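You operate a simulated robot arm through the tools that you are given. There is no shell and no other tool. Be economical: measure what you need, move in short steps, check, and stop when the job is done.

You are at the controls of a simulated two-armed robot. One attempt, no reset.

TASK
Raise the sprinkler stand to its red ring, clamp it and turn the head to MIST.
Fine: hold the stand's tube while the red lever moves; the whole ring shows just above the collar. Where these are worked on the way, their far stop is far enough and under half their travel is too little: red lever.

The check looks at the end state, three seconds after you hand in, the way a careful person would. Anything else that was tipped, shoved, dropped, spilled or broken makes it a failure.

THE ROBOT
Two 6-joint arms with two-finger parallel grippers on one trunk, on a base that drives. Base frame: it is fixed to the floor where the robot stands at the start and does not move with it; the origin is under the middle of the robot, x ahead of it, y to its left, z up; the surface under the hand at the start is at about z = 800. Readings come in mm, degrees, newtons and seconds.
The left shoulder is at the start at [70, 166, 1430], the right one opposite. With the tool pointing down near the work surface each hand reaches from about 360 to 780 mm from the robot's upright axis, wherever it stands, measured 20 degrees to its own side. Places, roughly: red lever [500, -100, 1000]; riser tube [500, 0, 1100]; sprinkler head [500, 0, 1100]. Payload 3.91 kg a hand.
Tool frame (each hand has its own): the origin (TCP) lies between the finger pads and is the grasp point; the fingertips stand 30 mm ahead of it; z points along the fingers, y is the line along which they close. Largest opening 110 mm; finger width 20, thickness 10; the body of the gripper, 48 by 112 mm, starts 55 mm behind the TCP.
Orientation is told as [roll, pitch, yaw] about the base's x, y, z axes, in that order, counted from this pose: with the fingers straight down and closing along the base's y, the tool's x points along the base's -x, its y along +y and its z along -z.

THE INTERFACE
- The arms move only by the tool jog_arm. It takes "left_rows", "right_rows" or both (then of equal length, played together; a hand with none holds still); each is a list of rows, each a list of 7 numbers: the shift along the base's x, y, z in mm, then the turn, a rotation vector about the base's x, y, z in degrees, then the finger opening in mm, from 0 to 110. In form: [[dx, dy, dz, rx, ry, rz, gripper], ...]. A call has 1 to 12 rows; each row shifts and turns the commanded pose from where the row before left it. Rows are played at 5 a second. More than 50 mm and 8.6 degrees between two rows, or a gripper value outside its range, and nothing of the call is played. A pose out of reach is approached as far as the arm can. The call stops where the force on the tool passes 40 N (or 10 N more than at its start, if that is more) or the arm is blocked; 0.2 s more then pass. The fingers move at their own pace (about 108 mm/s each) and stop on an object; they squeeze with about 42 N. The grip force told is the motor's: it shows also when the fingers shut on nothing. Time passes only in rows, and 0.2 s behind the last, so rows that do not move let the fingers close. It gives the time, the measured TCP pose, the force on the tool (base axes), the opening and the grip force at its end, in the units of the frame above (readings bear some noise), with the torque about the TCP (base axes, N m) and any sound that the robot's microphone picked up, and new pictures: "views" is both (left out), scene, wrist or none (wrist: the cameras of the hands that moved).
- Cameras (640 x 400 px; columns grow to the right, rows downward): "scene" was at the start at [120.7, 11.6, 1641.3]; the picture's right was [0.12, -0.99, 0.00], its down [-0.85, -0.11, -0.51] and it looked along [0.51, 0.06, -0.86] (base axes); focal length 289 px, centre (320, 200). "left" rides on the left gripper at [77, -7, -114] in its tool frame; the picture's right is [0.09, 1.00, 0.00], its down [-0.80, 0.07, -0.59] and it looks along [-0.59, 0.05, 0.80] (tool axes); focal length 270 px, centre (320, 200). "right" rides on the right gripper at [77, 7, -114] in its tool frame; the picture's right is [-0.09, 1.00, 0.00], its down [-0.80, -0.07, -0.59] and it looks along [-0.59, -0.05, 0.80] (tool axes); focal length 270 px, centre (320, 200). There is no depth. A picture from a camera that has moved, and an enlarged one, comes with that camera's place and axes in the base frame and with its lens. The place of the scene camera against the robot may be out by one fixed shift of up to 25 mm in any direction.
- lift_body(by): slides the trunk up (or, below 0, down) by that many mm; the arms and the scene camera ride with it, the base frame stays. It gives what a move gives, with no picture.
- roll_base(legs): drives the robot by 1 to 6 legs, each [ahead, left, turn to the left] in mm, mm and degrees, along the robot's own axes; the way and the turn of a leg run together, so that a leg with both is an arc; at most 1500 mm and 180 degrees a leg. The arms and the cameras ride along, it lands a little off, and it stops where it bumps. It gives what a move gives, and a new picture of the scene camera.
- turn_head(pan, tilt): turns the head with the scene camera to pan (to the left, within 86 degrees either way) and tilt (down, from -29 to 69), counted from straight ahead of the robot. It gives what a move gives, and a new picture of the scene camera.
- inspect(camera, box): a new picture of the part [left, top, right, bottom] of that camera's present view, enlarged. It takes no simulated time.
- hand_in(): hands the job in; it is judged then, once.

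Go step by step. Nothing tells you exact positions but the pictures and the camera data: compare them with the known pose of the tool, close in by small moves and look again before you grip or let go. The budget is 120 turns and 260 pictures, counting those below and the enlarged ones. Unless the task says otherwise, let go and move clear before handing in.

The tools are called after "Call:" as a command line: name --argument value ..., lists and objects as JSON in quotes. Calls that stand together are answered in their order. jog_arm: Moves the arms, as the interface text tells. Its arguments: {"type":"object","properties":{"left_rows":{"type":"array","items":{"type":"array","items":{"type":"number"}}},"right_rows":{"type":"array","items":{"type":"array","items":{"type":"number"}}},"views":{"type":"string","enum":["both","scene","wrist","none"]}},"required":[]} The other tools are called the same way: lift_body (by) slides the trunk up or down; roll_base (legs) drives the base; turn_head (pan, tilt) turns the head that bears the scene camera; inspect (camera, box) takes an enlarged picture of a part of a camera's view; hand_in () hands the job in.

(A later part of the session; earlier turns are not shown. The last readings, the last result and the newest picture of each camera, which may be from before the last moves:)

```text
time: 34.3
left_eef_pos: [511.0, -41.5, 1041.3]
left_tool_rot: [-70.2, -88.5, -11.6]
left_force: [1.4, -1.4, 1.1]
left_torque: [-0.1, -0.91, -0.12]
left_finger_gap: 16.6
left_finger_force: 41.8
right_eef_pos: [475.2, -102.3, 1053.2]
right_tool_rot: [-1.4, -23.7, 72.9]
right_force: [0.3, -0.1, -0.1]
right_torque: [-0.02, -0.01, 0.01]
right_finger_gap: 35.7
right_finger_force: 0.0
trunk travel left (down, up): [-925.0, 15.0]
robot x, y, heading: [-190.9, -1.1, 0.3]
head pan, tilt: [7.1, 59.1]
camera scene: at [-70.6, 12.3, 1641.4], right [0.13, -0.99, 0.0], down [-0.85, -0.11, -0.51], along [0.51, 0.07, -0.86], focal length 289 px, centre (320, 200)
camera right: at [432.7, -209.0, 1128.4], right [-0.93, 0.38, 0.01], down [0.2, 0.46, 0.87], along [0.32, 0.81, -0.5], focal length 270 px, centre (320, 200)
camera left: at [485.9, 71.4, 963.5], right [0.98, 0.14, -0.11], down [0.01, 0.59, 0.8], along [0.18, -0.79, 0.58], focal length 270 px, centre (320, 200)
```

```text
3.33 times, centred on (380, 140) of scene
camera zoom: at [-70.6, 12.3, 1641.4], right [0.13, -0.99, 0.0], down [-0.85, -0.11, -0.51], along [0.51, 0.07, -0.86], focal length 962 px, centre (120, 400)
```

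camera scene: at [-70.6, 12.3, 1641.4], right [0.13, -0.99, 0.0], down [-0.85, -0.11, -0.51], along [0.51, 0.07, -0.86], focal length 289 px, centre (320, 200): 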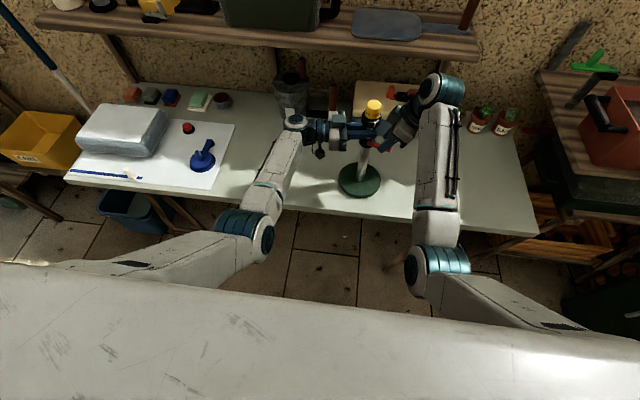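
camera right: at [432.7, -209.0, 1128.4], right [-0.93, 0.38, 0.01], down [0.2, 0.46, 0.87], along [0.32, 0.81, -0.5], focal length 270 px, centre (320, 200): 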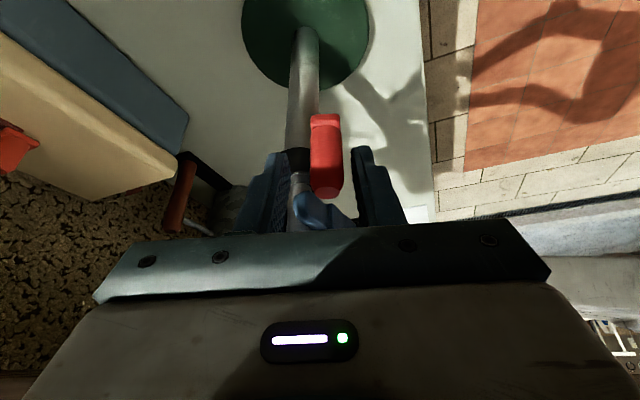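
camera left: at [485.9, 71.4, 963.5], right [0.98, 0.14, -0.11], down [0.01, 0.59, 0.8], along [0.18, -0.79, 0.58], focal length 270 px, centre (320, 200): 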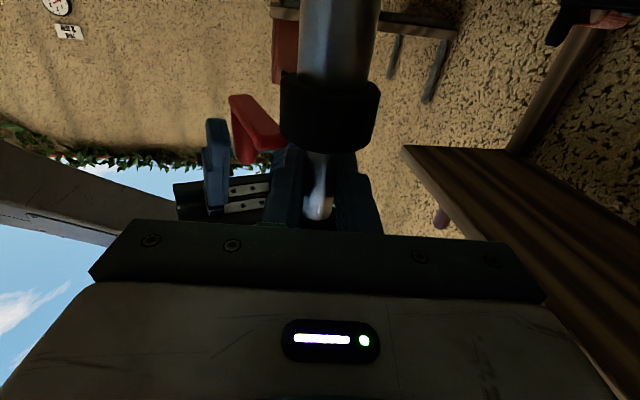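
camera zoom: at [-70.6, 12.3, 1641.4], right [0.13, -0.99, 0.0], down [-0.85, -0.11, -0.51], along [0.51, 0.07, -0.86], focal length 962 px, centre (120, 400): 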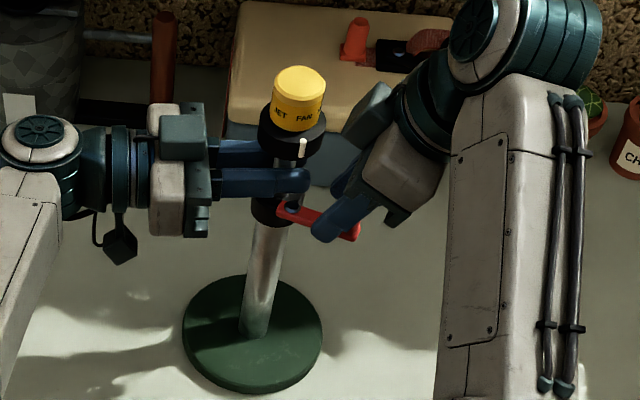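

Knob is in the fork. Close and swing four steps.

Call:
jog_arm --right_rows '[[-3, 0, 0, 0, 0, 0, 26], [0, 0, 0, 0, 0, 0, 21], [-6.7, 2.9, 0, 0, 0, -8, 21], [-6.3, 3.8, 0, 0, 0, -8, 21], [-5.6, 4.6, 0, 0, 0, -8, 21], [-4.9, 5.3, 0, 0, 0, -8, 21]]'

Call:
inspect --camera "scene" --box '[320, 80, 440, 200]'

```text
time: 35.7
left_eef_pos: [508.9, -41.6, 1040.1]
left_tool_rot: [-69.8, -88.4, -12.0]
left_force: [0.5, -0.7, 3.5]
left_torque: [0.37, -0.69, 0.05]
left_finger_gap: 16.3
left_finger_force: 42.0
right_eef_pos: [451.9, -90.8, 1056.9]
right_tool_rot: [-2.1, -23.5, 40.9]
right_force: [-0.7, 1.8, 0.5]
right_torque: [0.01, 0.04, 0.01]
right_finger_gap: 21.5
right_finger_force: 0.7
trunk travel left (down, up): [-925.0, 15.0]
robot x, y, heading: [-190.9, -3.2, 0.2]
head pan, tilt: [7.1, 59.1]
camera scene: at [-71.5, 12.7, 1641.4], right [0.13, -0.99, 0.0], down [-0.85, -0.11, -0.51], along [0.51, 0.07, -0.86], focal length 289 px, centre (320, 200)
camera right: at [357.0, -157.0, 1130.9], right [-0.58, 0.81, 0.0], down [0.41, 0.29, 0.87], along [0.71, 0.5, -0.5], focal length 270 px, centre (320, 200)
```

scene: 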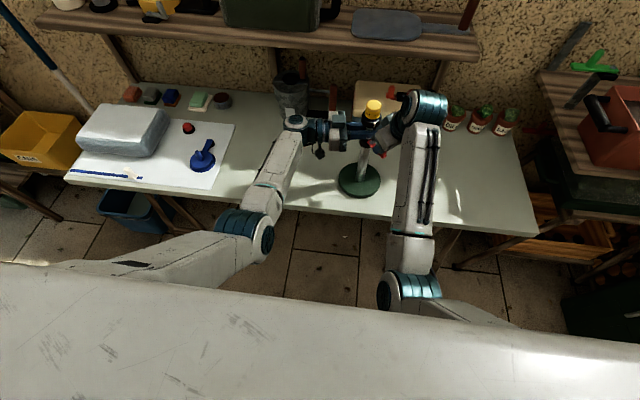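
right: 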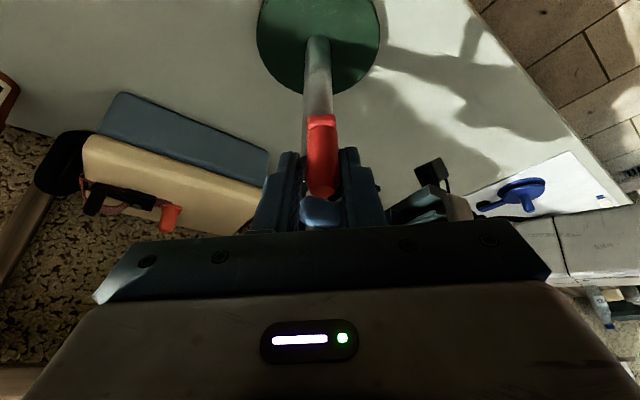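

```text
3.33 times, centred on (380, 140) of scene
camera zoom: at [-71.5, 12.7, 1641.4], right [0.13, -0.99, 0.0], down [-0.85, -0.11, -0.51], along [0.51, 0.07, -0.86], focal length 962 px, centre (120, 400)
```

zoom: 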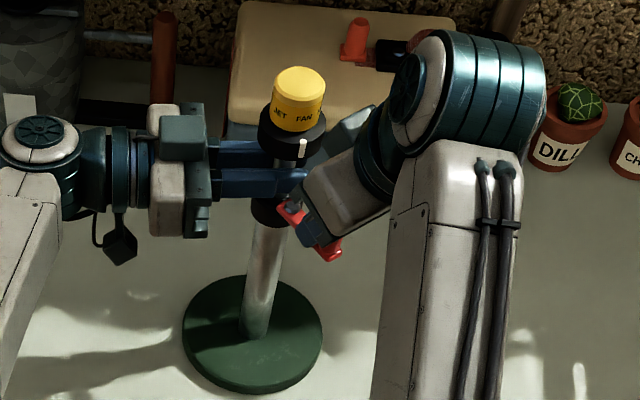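

The lever now follows properly, about 28° so far. Continuing while easing the tilt.

Call:
jog_arm --right_rows '[[-4.9, 5.7, 0, -2.6, 3, -7, 21], [-4.1, 6.3, 0, -2.6, 3, -7, 21], [-3.1, 6.8, 0, -2, 3, -7, 21]]'

Call:
inspect --camera "scene" --box '[320, 80, 440, 200]'

```text
time: 36.7
left_eef_pos: [510.4, -41.6, 1041.1]
left_tool_rot: [-69.1, -88.4, -12.6]
left_force: [-0.1, 0.8, 0.0]
left_torque: [0.16, -0.47, -0.02]
left_finger_gap: 16.1
left_finger_force: 41.9
right_eef_pos: [445.2, -143.4, 1039.3]
right_tool_rot: [-9.5, -9.8, 18.2]
right_force: [0.3, 1.0, -1.2]
right_torque: [-0.01, 0.01, 0.0]
right_finger_gap: 20.8
right_finger_force: 0.0
trunk travel left (down, up): [-925.0, 15.0]
robot x, y, heading: [-191.8, 1.8, 0.2]
head pan, tilt: [7.1, 59.1]
stopped in row 3 (right hand): the arm was blocked; the commanded pose is now the measured one
camera scene: at [-70.9, 11.8, 1641.3], right [0.13, -0.99, 0.0], down [-0.85, -0.11, -0.51], along [0.51, 0.07, -0.86], focal length 289 px, centre (320, 200)
camera right: at [347.8, -148.9, 1135.8], right [-0.2, 0.97, -0.15], down [0.64, 0.24, 0.73], along [0.74, 0.05, -0.67], focal length 270 px, centre (320, 200)
```

scene: 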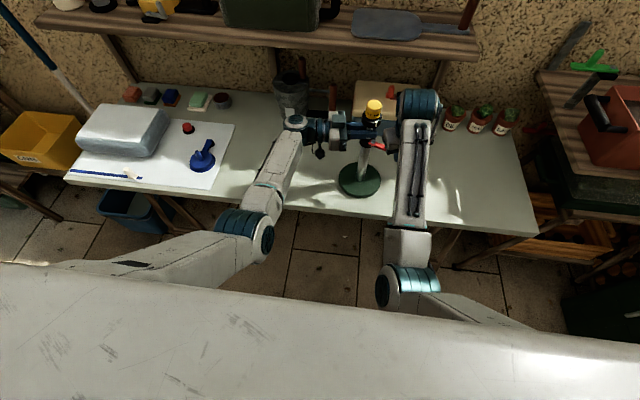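
right: 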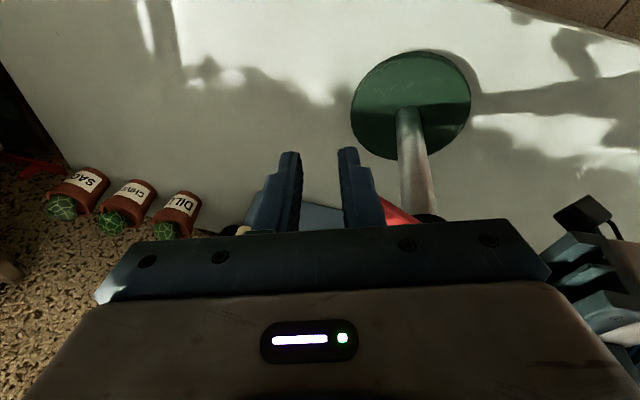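

```text
3.33 times, centred on (380, 140) of scene
camera zoom: at [-70.9, 11.8, 1641.3], right [0.13, -0.99, 0.0], down [-0.85, -0.11, -0.51], along [0.51, 0.07, -0.86], focal length 962 px, centre (120, 400)
```

zoom: 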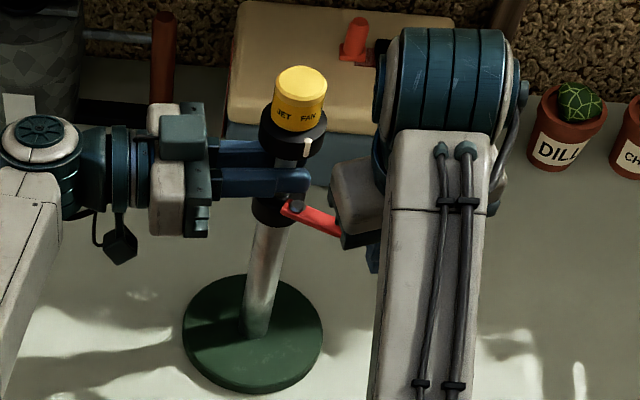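

The arm dislikes reaching inward past its shoulder line with that wrist yaw. Shifting the robot left puts the lever in front of the right shoulder, so I'll release, retract and shift the base left 120 mm and forward 20 mm.

Call:
jog_arm --left_rows '[[0, 0, 0, 0, 0, 0, 55], [0, 0, 0, 0, 0, 0, 55], [-5, 40, 0, 0, 0, 0, 55], [-7, 45, 0, 0, 0, 0, 55], [-7, 45, 0, 0, 0, 0, 55], [0, 0, 0, 0, 0, 0, 55]]' --right_rows '[[0, -10, 10, 0, 0, 0, 36], [0, -20, 15, 0, 0, 0, 36], [0, -30, 15, 0, 0, 0, 36], [0, -30, 10, 0, 0, 0, 36], [0, -30, 0, 0, 0, 0, 36], [0, 0, 0, 0, 0, 0, 36]]' --views "scene"

Call:
roll_base --legs '[[20, 120, 0]]'

```text
time: 38.1
left_eef_pos: [492.2, 87.3, 1041.1]
left_tool_rot: [-70.8, -88.3, -10.9]
left_force: [0.2, 0.1, 0.0]
left_torque: [-0.01, -0.01, 0.02]
left_finger_gap: 55.0
left_finger_force: 0.2
right_eef_pos: [444.7, -264.4, 1085.1]
right_tool_rot: [-9.4, -9.8, 18.2]
right_force: [-0.3, 0.0, -1.1]
right_torque: [-0.01, 0.0, 0.02]
right_finger_gap: 35.9
right_finger_force: 0.0
trunk travel left (down, up): [-925.0, 15.0]
robot x, y, heading: [-192.2, -4.5, 0.5]
head pan, tilt: [7.1, 59.1]
camera scene: at [-70.5, 11.7, 1641.3], right [0.13, -0.99, 0.0], down [-0.85, -0.11, -0.51], along [0.51, 0.07, -0.86], focal length 289 px, centre (320, 200)
```

scene: 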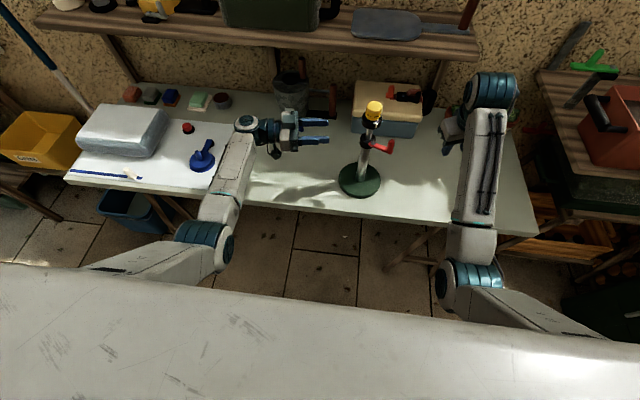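

```text
time: 39.3
left_eef_pos: [511.0, 204.1, 1040.2]
left_tool_rot: [-66.9, -88.4, -14.7]
left_force: [0.4, 0.6, 0.7]
left_torque: [0.02, -0.02, -0.03]
left_finger_gap: 55.0
left_finger_force: 0.0
right_eef_pos: [464.4, -146.2, 1084.6]
right_tool_rot: [-9.2, -9.9, 18.3]
right_force: [-0.4, -1.0, 0.1]
right_torque: [0.02, -0.02, -0.03]
right_finger_gap: 35.9
right_finger_force: 0.1
trunk travel left (down, up): [-925.0, 15.0]
robot x, y, heading: [-170.5, 115.9, 0.4]
head pan, tilt: [7.1, 59.1]
camera scene: at [-51.9, 127.0, 1641.4], right [0.13, -0.99, 0.0], down [-0.85, -0.11, -0.51], along [0.51, 0.07, -0.86], focal length 289 px, centre (320, 200)
```

scene: 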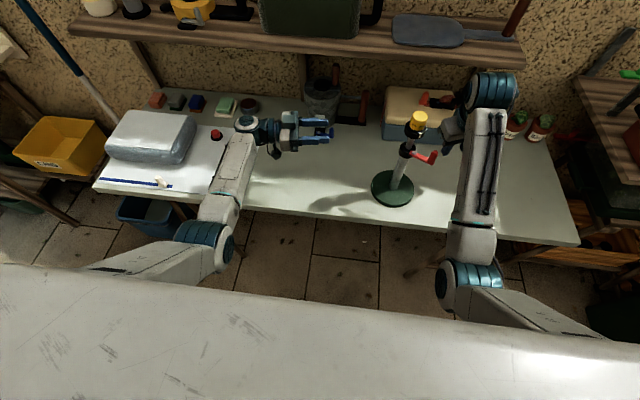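

Now the lever is ahead of the right shoulder. Re-orient the right hand to yaw ~60 with slight tilt and bring the left hand near the riser.

Call:
jog_arm --left_rows '[[4, -18, 0, 0, 0, 0, 55], [4, -18, 0, 0, 0, 0, 55], [4, -18, 0, 0, 0, 0, 55], [4, -18, 0, 0, 0, 0, 55], [0, -18, 0, 0, 0, 0, 55], [0, -15, 0, 0, 0, 0, 55]]' --right_rows '[[0, 0, 5, 0, 0, 7.5, 36], [0, 0, 5, 0, 0, 7.5, 36], [0, 0, 5, 0, 0, 7.5, 36], [0, 0, 0, 0, 0, 7.5, 36], [0, 0, 0, 4, 0, 7.5, 36], [0, 0, 0, 8, 0, 0, 36]]'

Call:
inspect --camera "left" --box '[240, 20, 400, 200]'

Call:
inspect --camera "right" --box '[240, 80, 440, 240]'

Call:
inspect --camera "scene" --box '[360, 90, 480, 210]'

```text
time: 40.7
left_eef_pos: [528.7, 102.4, 1041.3]
left_tool_rot: [-68.4, -88.4, -13.2]
left_force: [0.1, 0.4, -0.3]
left_torque: [0.01, -0.04, -0.04]
left_finger_gap: 55.0
left_finger_force: 0.1
right_eef_pos: [464.4, -146.9, 1099.4]
right_tool_rot: [-2.0, -19.6, 54.0]
right_force: [-0.5, 0.2, 0.1]
right_torque: [0.0, 0.0, 0.03]
right_finger_gap: 36.0
right_finger_force: 0.0
trunk travel left (down, up): [-925.0, 15.0]
robot x, y, heading: [-173.6, 116.4, 0.5]
head pan, tilt: [7.1, 59.1]
camera scene: at [-51.8, 127.8, 1641.4], right [0.13, -0.99, 0.0], down [-0.85, -0.11, -0.51], along [0.51, 0.07, -0.86], focal length 289 px, centre (320, 200)
camera right: at [392.1, -228.0, 1181.9], right [-0.75, 0.66, 0.0], down [0.37, 0.42, 0.83], along [0.55, 0.62, -0.56], focal length 270 px, centre (320, 200)
camera left: at [503.8, 215.7, 963.9], right [0.98, 0.15, -0.11], down [0.01, 0.59, 0.81], along [0.18, -0.79, 0.58], focal length 270 px, centre (320, 200)
```

scene: 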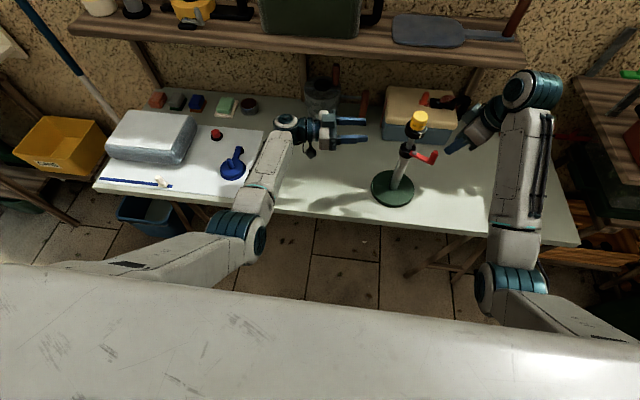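
right: 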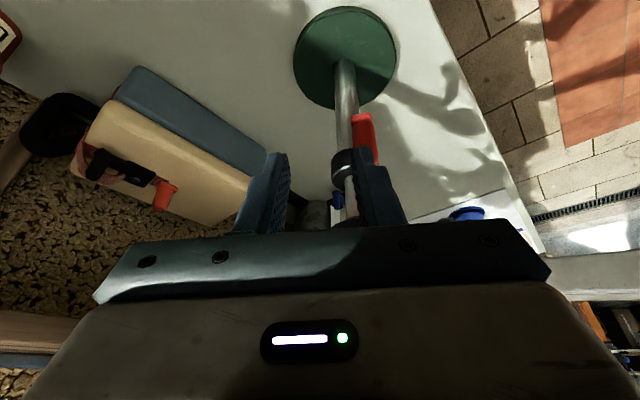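
left: 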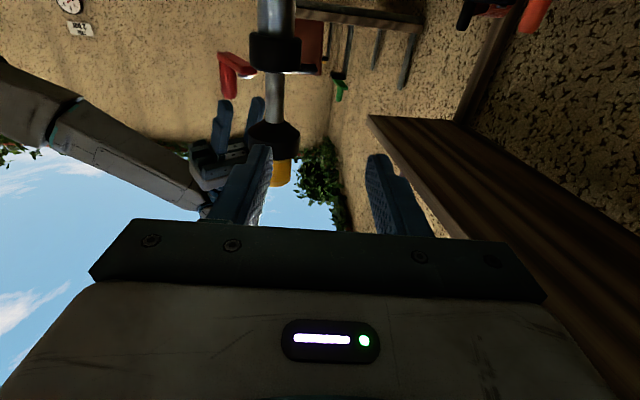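

```text
2.22 times, centred on (320, 110) of left
camera zoom: at [503.8, 215.7, 963.9], right [0.98, 0.15, -0.11], down [0.01, 0.59, 0.81], along [0.18, -0.79, 0.58], focal length 601 px, centre (320, 400)
```

zoom: 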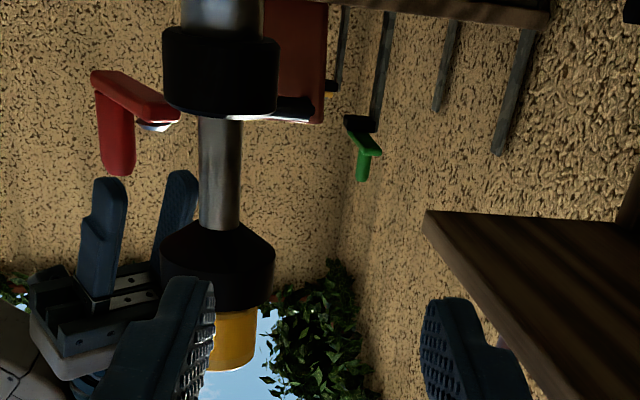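

```text
2.50 times, centred on (340, 160) of right
camera zoom: at [392.1, -228.0, 1181.9], right [-0.75, 0.66, 0.0], down [0.37, 0.42, 0.83], along [0.55, 0.62, -0.56], focal length 676 px, centre (270, 300)
```

zoom: 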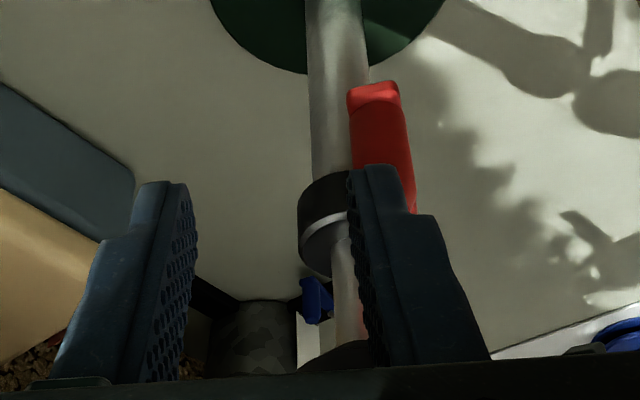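

```text
3.33 times, centred on (420, 150) of scene
camera zoom: at [-51.8, 127.8, 1641.4], right [0.13, -0.99, 0.0], down [-0.85, -0.11, -0.51], along [0.51, 0.07, -0.86], focal length 962 px, centre (-13, 367)
```

zoom: 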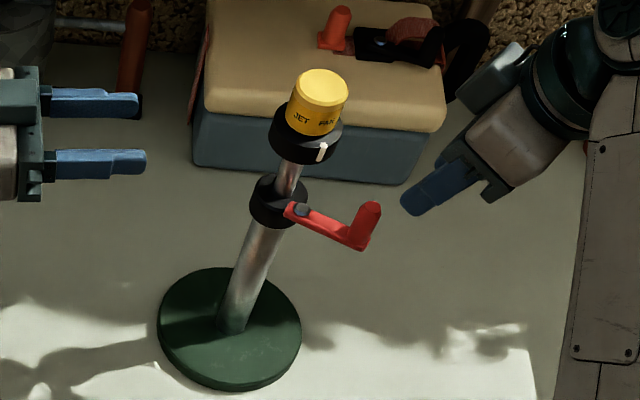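

The stand has been pulled slightly toward the robot: riser ≈(507,-54), knob ≈(457,-108). The left hand approaches while the right goes to pre-position.

Call:
jog_arm --left_rows '[[-10, -35, 0, 0, 0, 0, 55], [-8, -35, 0, 0, 0, 0, 55], [-5, -35, 0, 0, 0, 0, 55], [0, -35, 0, 0, 0, 0, 55]]' --right_rows '[[-5, 7, 0, 0, 0, 0, 36], [-5, 7, 0, 0, 0, 0, 36], [-5, 7, 0, 0, 0, 0, 36], [-2, 6, -1, 0, 0, 0, 36]]'

Call:
inspect --camera "left" --box '[220, 80, 420, 240]'

Call:
inspect --camera "right" --box '[240, 80, 440, 240]'

```text
time: 41.7
left_eef_pos: [503.7, -39.5, 1042.5]
left_tool_rot: [-67.7, -88.3, -14.0]
left_force: [0.5, 0.4, -0.3]
left_torque: [0.01, 0.02, -0.01]
left_finger_gap: 54.6
left_finger_force: 0.1
right_eef_pos: [446.1, -117.7, 1097.6]
right_tool_rot: [-1.9, -19.5, 54.0]
right_force: [0.8, 1.1, 0.0]
right_torque: [0.0, -0.04, -0.01]
right_finger_gap: 35.9
right_finger_force: 0.1
trunk travel left (down, up): [-925.0, 15.0]
robot x, y, heading: [-167.7, 115.6, 0.3]
head pan, tilt: [7.1, 59.1]
camera scene: at [-51.4, 128.6, 1641.3], right [0.13, -0.99, 0.0], down [-0.85, -0.11, -0.51], along [0.51, 0.07, -0.86], focal length 289 px, centre (320, 200)
camera right: at [374.8, -199.8, 1180.2], right [-0.75, 0.66, 0.0], down [0.37, 0.42, 0.83], along [0.55, 0.62, -0.56], focal length 270 px, centre (320, 200)
camera left: at [479.6, 73.0, 965.1], right [0.98, 0.15, -0.11], down [0.01, 0.59, 0.81], along [0.19, -0.79, 0.58], focal length 270 px, centre (320, 200)
```

scene: 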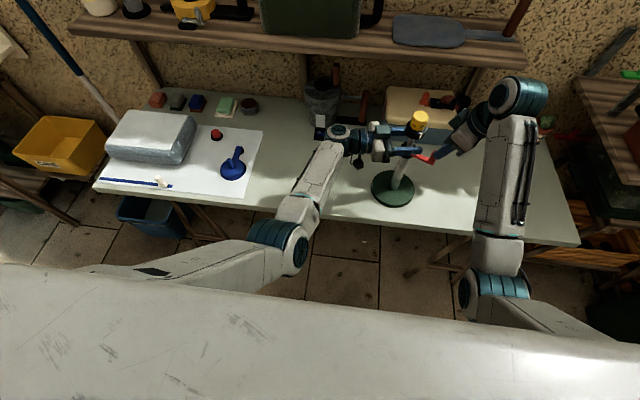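
right: 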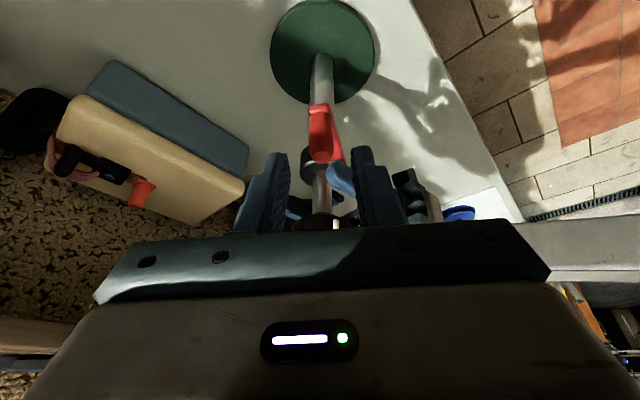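
left: 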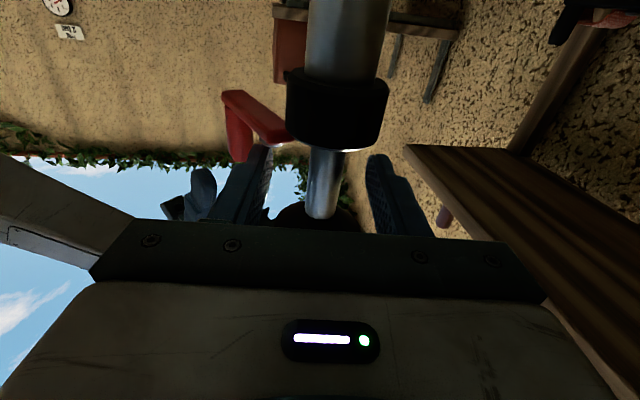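

```text
2.50 times, centred on (320, 160) of left
camera zoom: at [479.6, 73.0, 965.1], right [0.98, 0.15, -0.11], down [0.01, 0.59, 0.81], along [0.19, -0.79, 0.58], focal length 676 px, centre (320, 300)
```

zoom: 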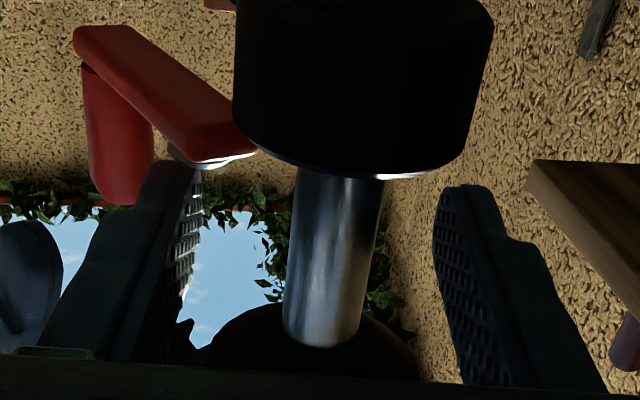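

```text
2.50 times, centred on (340, 160) of right
camera zoom: at [374.8, -199.8, 1180.2], right [-0.75, 0.66, 0.0], down [0.37, 0.42, 0.83], along [0.55, 0.62, -0.56], focal length 676 px, centre (270, 300)
```

zoom: 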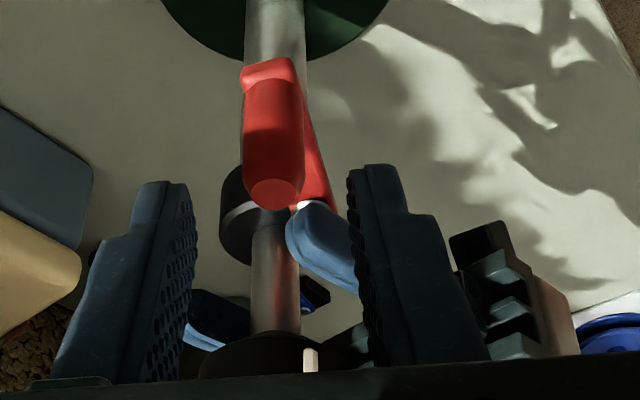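

Both are aligned: the riser is between the left fingers and the knob is at about (461,-101). Close the left hand, then lower the fork onto the knob.

Call:
jog_arm --left_rows '[[3, 0, 0, 0, 0, 0, 35], [0, 0, 0, 0, 0, 0, 10], [0, 0, 0, 0, 0, 0, 10], [0, 0, 0, 0, 0, 0, 10], [0, 0, 0, 0, 0, 0, 10], [0, 0, 0, 0, 0, 0, 10], [0, 0, 0, 0, 0, 0, 10]]' --right_rows '[[0, 0, 0, 0, 0, 0, 36], [4.5, 5, -15, 0, 0, 0, 36], [4.5, 5, -15, 0, 0, 0, 36], [4.5, 5, -15, 0, 0, 0, 36], [0, 0, 0, 0, 0, 0, 26], [0, 0, 0, 0, 0, 0, 21], [0, 0, 0, 0, 0, 0, 21]]'

Call:
inspect --camera "right" --box '[240, 80, 440, 240]'

Call:
inspect --camera "scene" --box '[360, 90, 480, 210]'

```text
time: 43.3
left_eef_pos: [506.2, -40.1, 1042.3]
left_tool_rot: [-70.7, -88.4, -11.0]
left_force: [1.7, -0.8, 2.0]
left_torque: [0.0, -0.88, -0.1]
left_finger_gap: 16.3
left_finger_force: 42.0
right_eef_pos: [460.4, -102.4, 1053.0]
right_tool_rot: [-2.0, -19.5, 54.1]
right_force: [0.9, -0.5, 0.0]
right_torque: [0.03, 0.02, 0.01]
right_finger_gap: 21.2
right_finger_force: 0.1
trunk travel left (down, up): [-925.0, 15.0]
robot x, y, heading: [-170.8, 117.6, 0.6]
head pan, tilt: [7.1, 59.1]
camera scene: at [-51.7, 129.7, 1641.4], right [0.13, -0.99, 0.0], down [-0.85, -0.11, -0.51], along [0.51, 0.07, -0.86], focal length 289 px, centre (320, 200)
camera right: at [388.0, -183.9, 1136.2], right [-0.75, 0.66, 0.0], down [0.37, 0.42, 0.83], along [0.55, 0.62, -0.56], focal length 270 px, centre (320, 200)
camera left: at [481.8, 73.5, 964.8], right [0.98, 0.15, -0.11], down [0.01, 0.59, 0.8], along [0.18, -0.79, 0.58], focal length 270 px, centre (320, 200)
```

scene: 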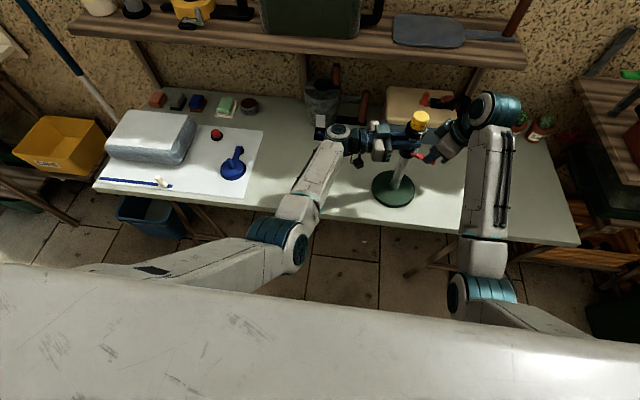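
right: 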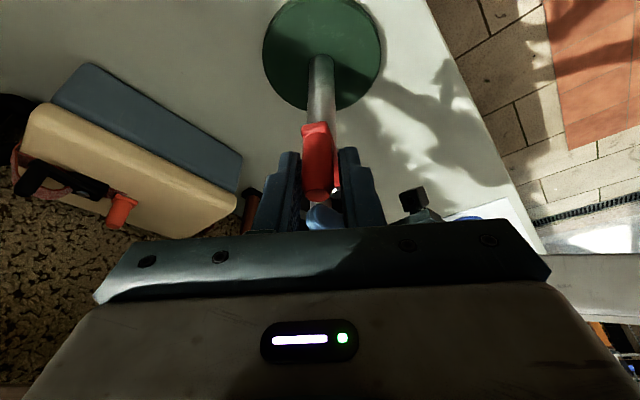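
left: 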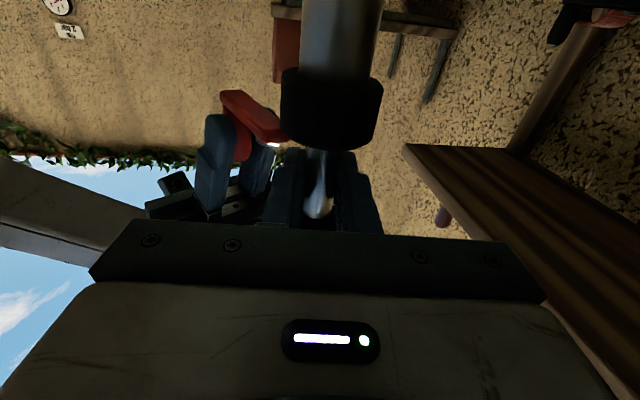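

```text
2.50 times, centred on (340, 160) of right
camera zoom: at [388.0, -183.9, 1136.2], right [-0.75, 0.66, 0.0], down [0.37, 0.42, 0.83], along [0.55, 0.62, -0.56], focal length 676 px, centre (270, 300)
```

zoom: 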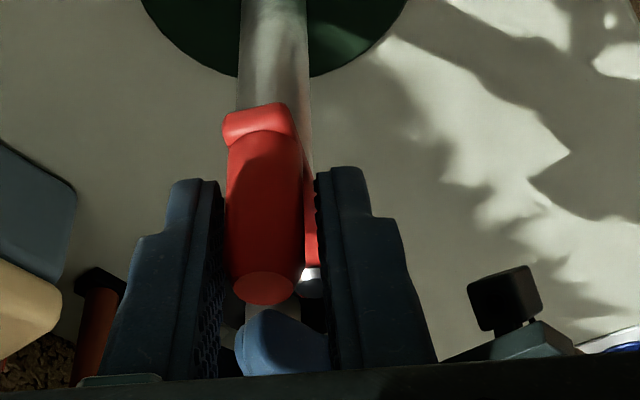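

```text
3.33 times, centred on (420, 150) of scene
camera zoom: at [-51.7, 129.7, 1641.4], right [0.13, -0.99, 0.0], down [-0.85, -0.11, -0.51], along [0.51, 0.07, -0.86], focal length 962 px, centre (-13, 367)
```

zoom: 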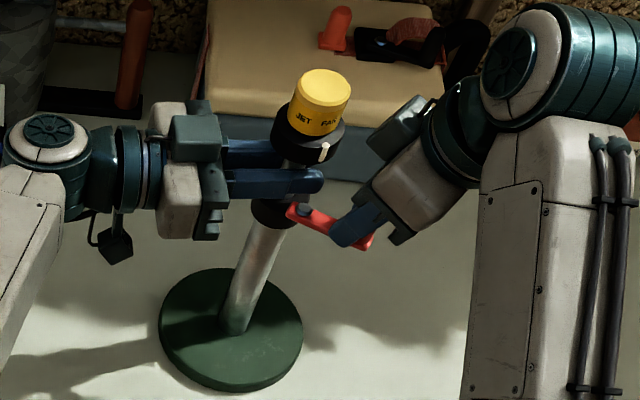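

Swing four steps along the arc.

Call:
jog_arm --right_rows '[[-5.8, 3.7, 0, 0, 0, -5, 21], [-5.2, 4.5, 0, 0, 0, -5, 21], [-4.5, 5.2, 0, 0, 0, -6, 21], [-3.7, 5.8, 0, 0, 0, -6, 21]]'

Call:
inspect --camera "scene" --box '[360, 90, 480, 210]'

```text
time: 44.3
left_eef_pos: [507.1, -38.6, 1042.0]
left_tool_rot: [-70.9, -88.5, -10.8]
left_force: [1.7, 0.2, 1.6]
left_torque: [0.19, -0.75, -0.08]
left_finger_gap: 16.5
left_finger_force: 41.8
right_eef_pos: [440.1, -81.3, 1053.3]
right_tool_rot: [-2.1, -19.5, 31.9]
right_force: [0.1, -0.1, 1.3]
right_torque: [0.03, 0.01, 0.01]
right_finger_gap: 21.5
right_finger_force: 0.6
trunk travel left (down, up): [-925.0, 15.0]
robot x, y, heading: [-174.4, 121.6, 0.2]
head pan, tilt: [7.1, 59.1]
camera scene: at [-52.2, 130.6, 1641.4], right [0.13, -0.99, 0.0], down [-0.85, -0.11, -0.51], along [0.51, 0.07, -0.86], focal length 289 px, centre (320, 200)
camera right: at [341.5, -129.1, 1135.3], right [-0.45, 0.9, 0.0], down [0.5, 0.25, 0.83], along [0.74, 0.37, -0.56], focal length 270 px, centre (320, 200)
```

scene: 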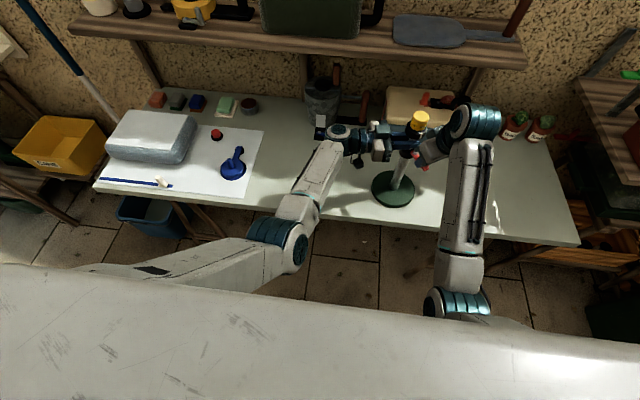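
right: 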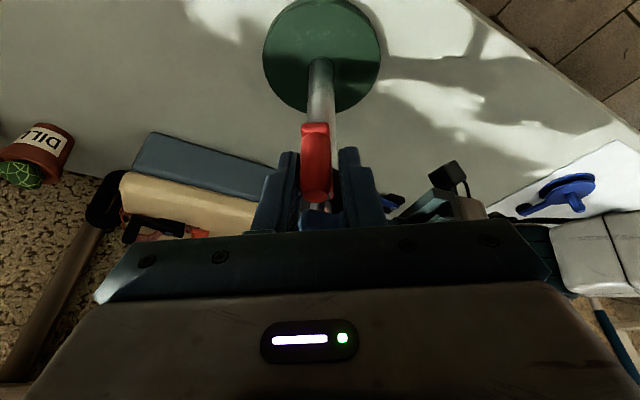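

```text
3.33 times, centred on (420, 150) of scene
camera zoom: at [-52.2, 130.6, 1641.4], right [0.13, -0.99, 0.0], down [-0.85, -0.11, -0.51], along [0.51, 0.07, -0.86], focal length 962 px, centre (-13, 367)
```

zoom: 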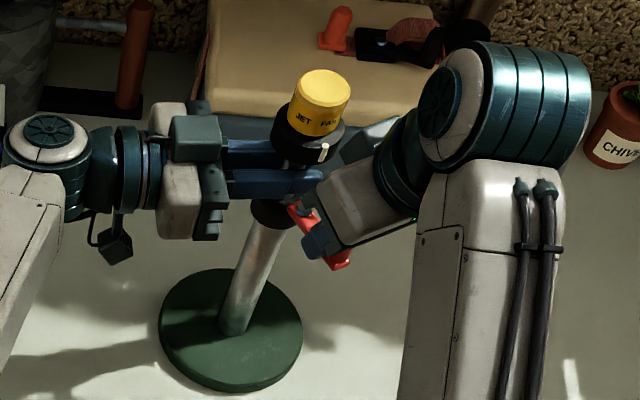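

Tracking exactly now and the stand stays put. Four more steps.

Call:
jog_arm --right_rows '[[-2.9, 6.2, 0, 0, 0, -6, 21], [-1.9, 6.6, 0, 0, 0, -6, 21], [-1, 6.8, 0, 0, 0, -6, 21], [0, 6.8, 0, 0, 0, -6, 21]]'

Call:
inspect --camera "scene" --box '[360, 90, 480, 210]'

```text
time: 45.3
left_eef_pos: [506.5, -38.7, 1042.7]
left_tool_rot: [-72.6, -88.4, -9.0]
left_force: [0.9, 6.5, 1.9]
left_torque: [0.26, -0.82, -0.1]
left_finger_gap: 16.9
left_finger_force: 42.4
right_eef_pos: [435.4, -55.3, 1052.6]
right_tool_rot: [-2.2, -19.5, 7.8]
right_force: [-2.1, -4.8, 1.1]
right_torque: [0.02, 0.0, 0.01]
right_finger_gap: 23.3
right_finger_force: 2.2
trunk travel left (down, up): [-925.0, 15.0]
robot x, y, heading: [-173.2, 118.2, 0.5]
head pan, tilt: [7.1, 59.1]
camera scene: at [-51.9, 131.4, 1641.3], right [0.13, -0.99, 0.0], down [-0.85, -0.11, -0.51], along [0.51, 0.07, -0.86], focal length 289 px, centre (320, 200)
camera right: at [325.0, -58.4, 1134.7], right [-0.04, 1.0, 0.0], down [0.56, 0.03, 0.83], along [0.83, 0.03, -0.56], focal length 270 px, centre (320, 200)
```

scene: 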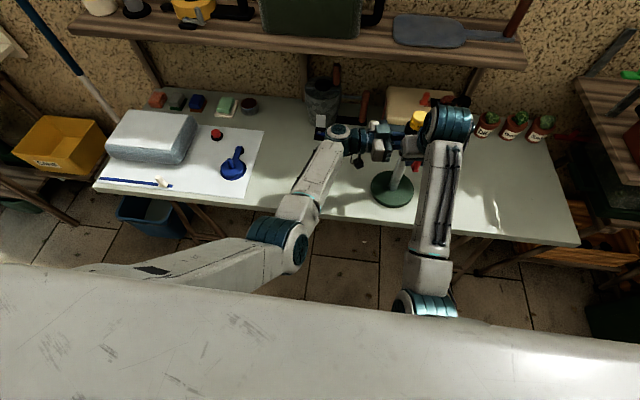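
right: 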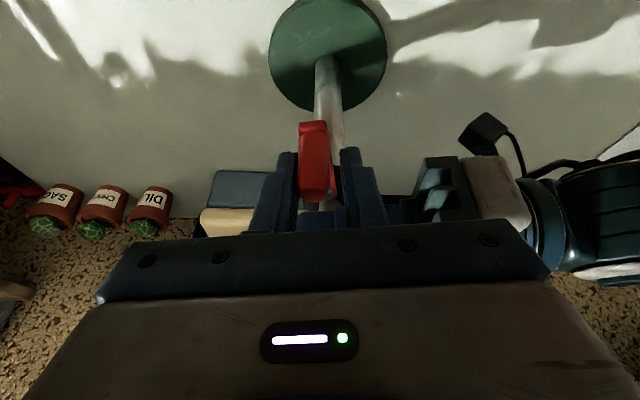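

```text
3.33 times, centred on (420, 150) of scene
camera zoom: at [-51.9, 131.4, 1641.3], right [0.13, -0.99, 0.0], down [-0.85, -0.11, -0.51], along [0.51, 0.07, -0.86], focal length 962 px, centre (-13, 367)
```

zoom: 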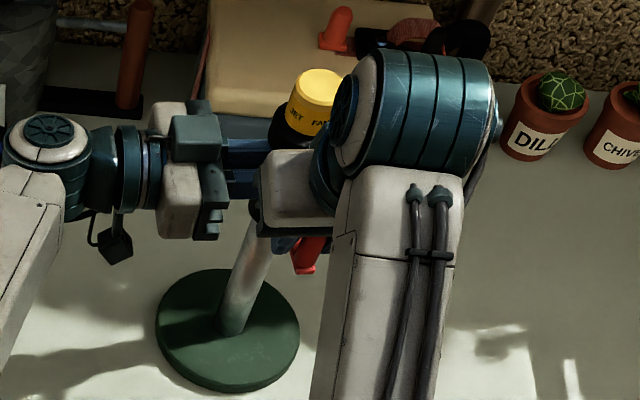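

Resistance is building and the lever may be at its far stop. One more small step to verify.

Call:
jog_arm --right_rows '[[0.5, 5, 0, 0, 0, -4, 21], [0.5, 3, 0, 0, 0, 0, 21]]' --views "wrist"

Call:
inspect --camera "right" --box '[220, 60, 420, 240]'

Call:
inspect --camera "left" --box '[160, 40, 420, 240]'

```text
time: 45.9
left_eef_pos: [506.0, -38.3, 1042.0]
left_tool_rot: [-71.7, -88.5, -9.9]
left_force: [3.8, 7.9, 4.4]
left_torque: [0.16, -0.8, -0.2]
left_finger_gap: 16.8
left_finger_force: 42.4
right_eef_pos: [436.2, -47.4, 1053.4]
right_tool_rot: [-2.0, -19.6, 3.9]
right_force: [-2.2, -5.4, 0.0]
right_torque: [0.01, 0.01, 0.01]
right_finger_gap: 24.1
right_finger_force: 3.3
trunk travel left (down, up): [-925.0, 15.0]
robot x, y, heading: [-174.9, 118.3, 0.5]
head pan, tilt: [7.1, 59.1]
camera right: at [326.2, -43.0, 1135.2], right [0.03, 1.0, -0.01], down [0.56, -0.01, 0.83], along [0.83, -0.02, -0.56], focal length 270 px, centre (320, 200)
```

right: 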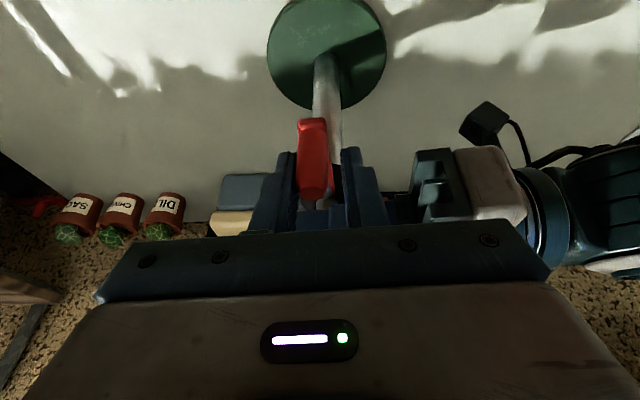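

```text
2.22 times, centred on (320, 150) of right
camera zoom: at [326.2, -43.0, 1135.2], right [0.03, 1.0, -0.01], down [0.56, -0.01, 0.83], along [0.83, -0.02, -0.56], focal length 601 px, centre (320, 311)
```

zoom: 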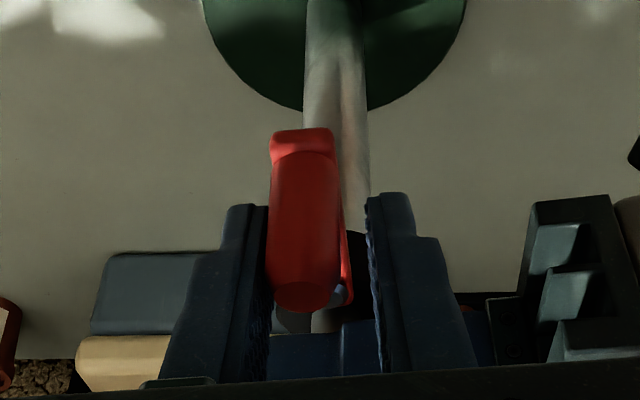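

```text
2.00 times, centred on (290, 140) of left
camera zoom: at [481.8, 74.6, 965.1], right [0.98, 0.15, -0.11], down [0.01, 0.59, 0.8], along [0.18, -0.79, 0.58], focal length 541 px, centre (380, 320)
```

zoom: 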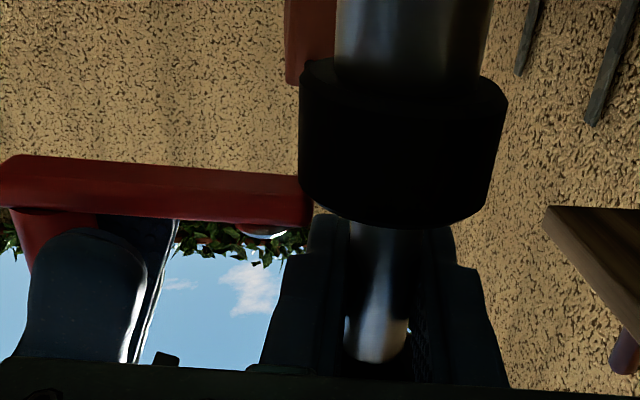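

The lever is still following with light resistance, so I'll go two more steps to find the stop.

Call:
jog_arm --right_rows '[[1, 6, 0, 0, 0, -5, 21], [1.5, 6, 0, 0, 0, -5, 21]]' --views "wrist"

Call:
inspect --camera "right" --box '[220, 60, 420, 240]'

Call:
inspect --camera "left" --box '[160, 40, 420, 240]'

```text
time: 46.5
left_eef_pos: [503.9, -40.5, 1041.6]
left_tool_rot: [-74.6, -88.4, -7.3]
left_force: [2.1, -8.9, -0.1]
left_torque: [-0.49, -0.88, 0.26]
left_finger_gap: 16.7
left_finger_force: 42.5
right_eef_pos: [437.0, -50.6, 1049.4]
right_tool_rot: [-3.4, -19.5, -6.1]
right_force: [-1.8, 9.8, 2.4]
right_torque: [0.77, -0.01, 0.49]
right_finger_gap: 23.9
right_finger_force: 21.6
trunk travel left (down, up): [-925.0, 15.0]
robot x, y, heading: [-171.7, 120.9, 0.3]
head pan, tilt: [7.1, 59.1]
camera right: at [330.2, -24.2, 1131.8], right [0.21, 0.98, -0.03], down [0.55, -0.09, 0.83], along [0.81, -0.19, -0.56], focal length 270 px, centre (320, 200)
```

right: 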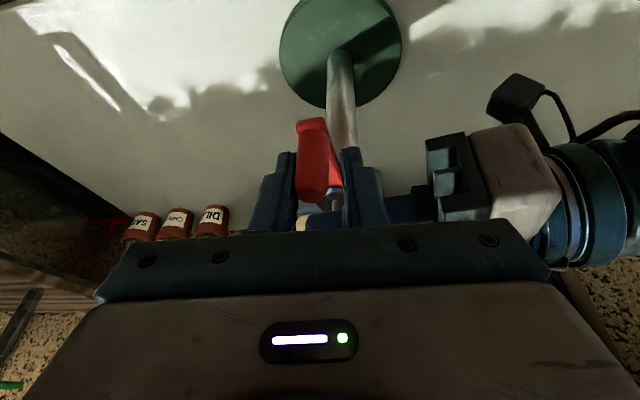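

```text
2.22 times, centred on (320, 150) of right
camera zoom: at [330.2, -24.2, 1131.8], right [0.21, 0.98, -0.03], down [0.55, -0.09, 0.83], along [0.81, -0.19, -0.56], focal length 601 px, centre (320, 311)
```

zoom: 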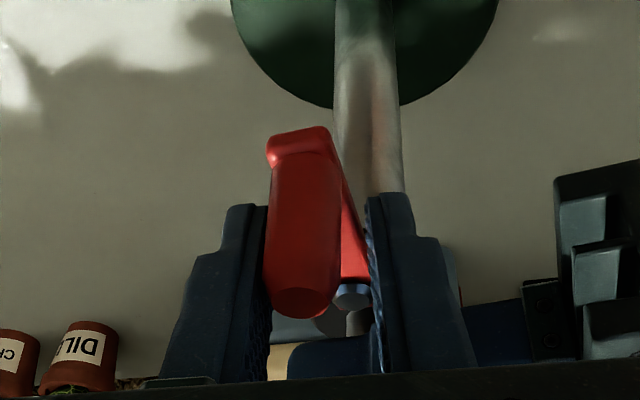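

```text
2.00 times, centred on (290, 140) of left
camera zoom: at [480.4, 71.8, 965.1], right [0.98, 0.14, -0.12], down [0.01, 0.6, 0.8], along [0.18, -0.79, 0.58], focal length 541 px, centre (380, 320)
```

zoom: 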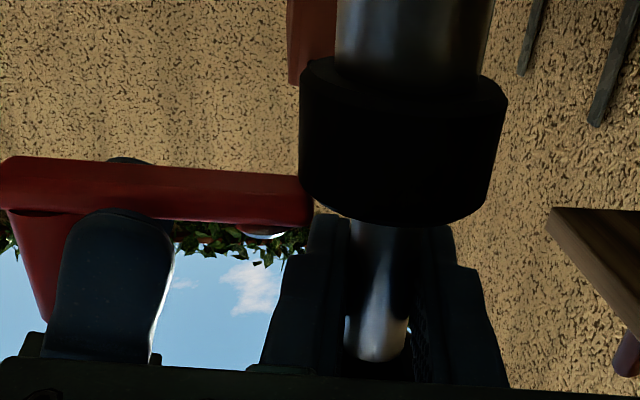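

That last step loaded the hand awkwardly and the lever didn't advance, so it is likely at or near its stop. I'll undo it and test-raise the riser 8 mm.

Call:
jog_arm --right_rows '[[-1.5, -6, 0, 0, 0, 5, 26], [-1, -6, 0, 0, 0, 5, 26], [0, 0, 0, 0, 0, 0, 26]]' --views "none"

Call:
jog_arm --left_rows '[[0, 0, 4, 0, 0, 0, 10], [0, 0, 4, 0, 0, 0, 10]]' --views "wrist"

Call:
inspect --camera "left" --box '[160, 40, 420, 240]'

```text
time: 47.3
left_eef_pos: [506.6, -38.8, 1042.0]
left_tool_rot: [-71.4, -88.4, -10.3]
left_force: [0.4, 1.8, 6.5]
left_torque: [0.15, -0.68, 0.09]
left_finger_gap: 16.7
left_finger_force: 41.7
right_eef_pos: [435.1, -47.3, 1055.6]
right_tool_rot: [-2.1, -19.5, 4.0]
right_force: [-0.2, 0.1, -0.4]
right_torque: [0.01, 0.0, 0.02]
right_finger_gap: 26.1
right_finger_force: 0.1
trunk travel left (down, up): [-925.0, 15.0]
robot x, y, heading: [-174.7, 117.4, 0.5]
head pan, tilt: [7.1, 59.1]
```

```text
time: 47.9
left_eef_pos: [505.5, -37.0, 1047.9]
left_tool_rot: [-70.5, -88.4, -11.1]
left_force: [1.6, -0.7, -2.2]
left_torque: [-0.06, -0.42, -0.01]
left_finger_gap: 16.1
left_finger_force: 41.7
right_eef_pos: [436.5, -49.1, 1053.7]
right_tool_rot: [-2.1, -19.6, 3.9]
right_force: [0.4, -0.2, -0.1]
right_torque: [0.0, 0.04, 0.04]
right_finger_gap: 26.1
right_finger_force: 0.1
trunk travel left (down, up): [-925.0, 15.0]
robot x, y, heading: [-173.3, 118.7, 0.5]
head pan, tilt: [7.1, 59.1]
camera left: at [481.4, 74.8, 971.1], right [0.98, 0.14, -0.12], down [0.01, 0.59, 0.8], along [0.19, -0.79, 0.58], focal length 270 px, centre (320, 200)
```

left: 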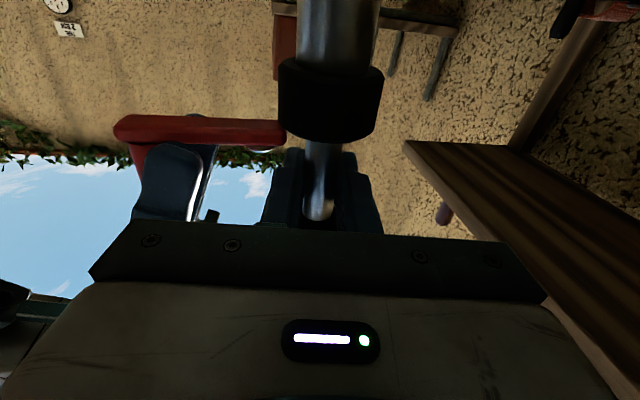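

```text
2.00 times, centred on (290, 140) of left
camera zoom: at [481.4, 74.8, 971.1], right [0.98, 0.14, -0.12], down [0.01, 0.59, 0.8], along [0.19, -0.79, 0.58], focal length 541 px, centre (380, 320)
```

zoom: 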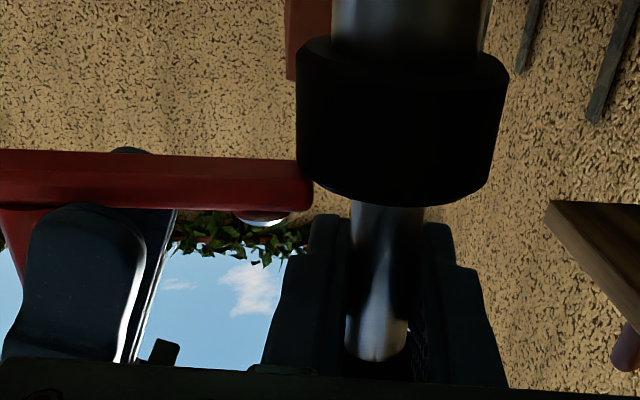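

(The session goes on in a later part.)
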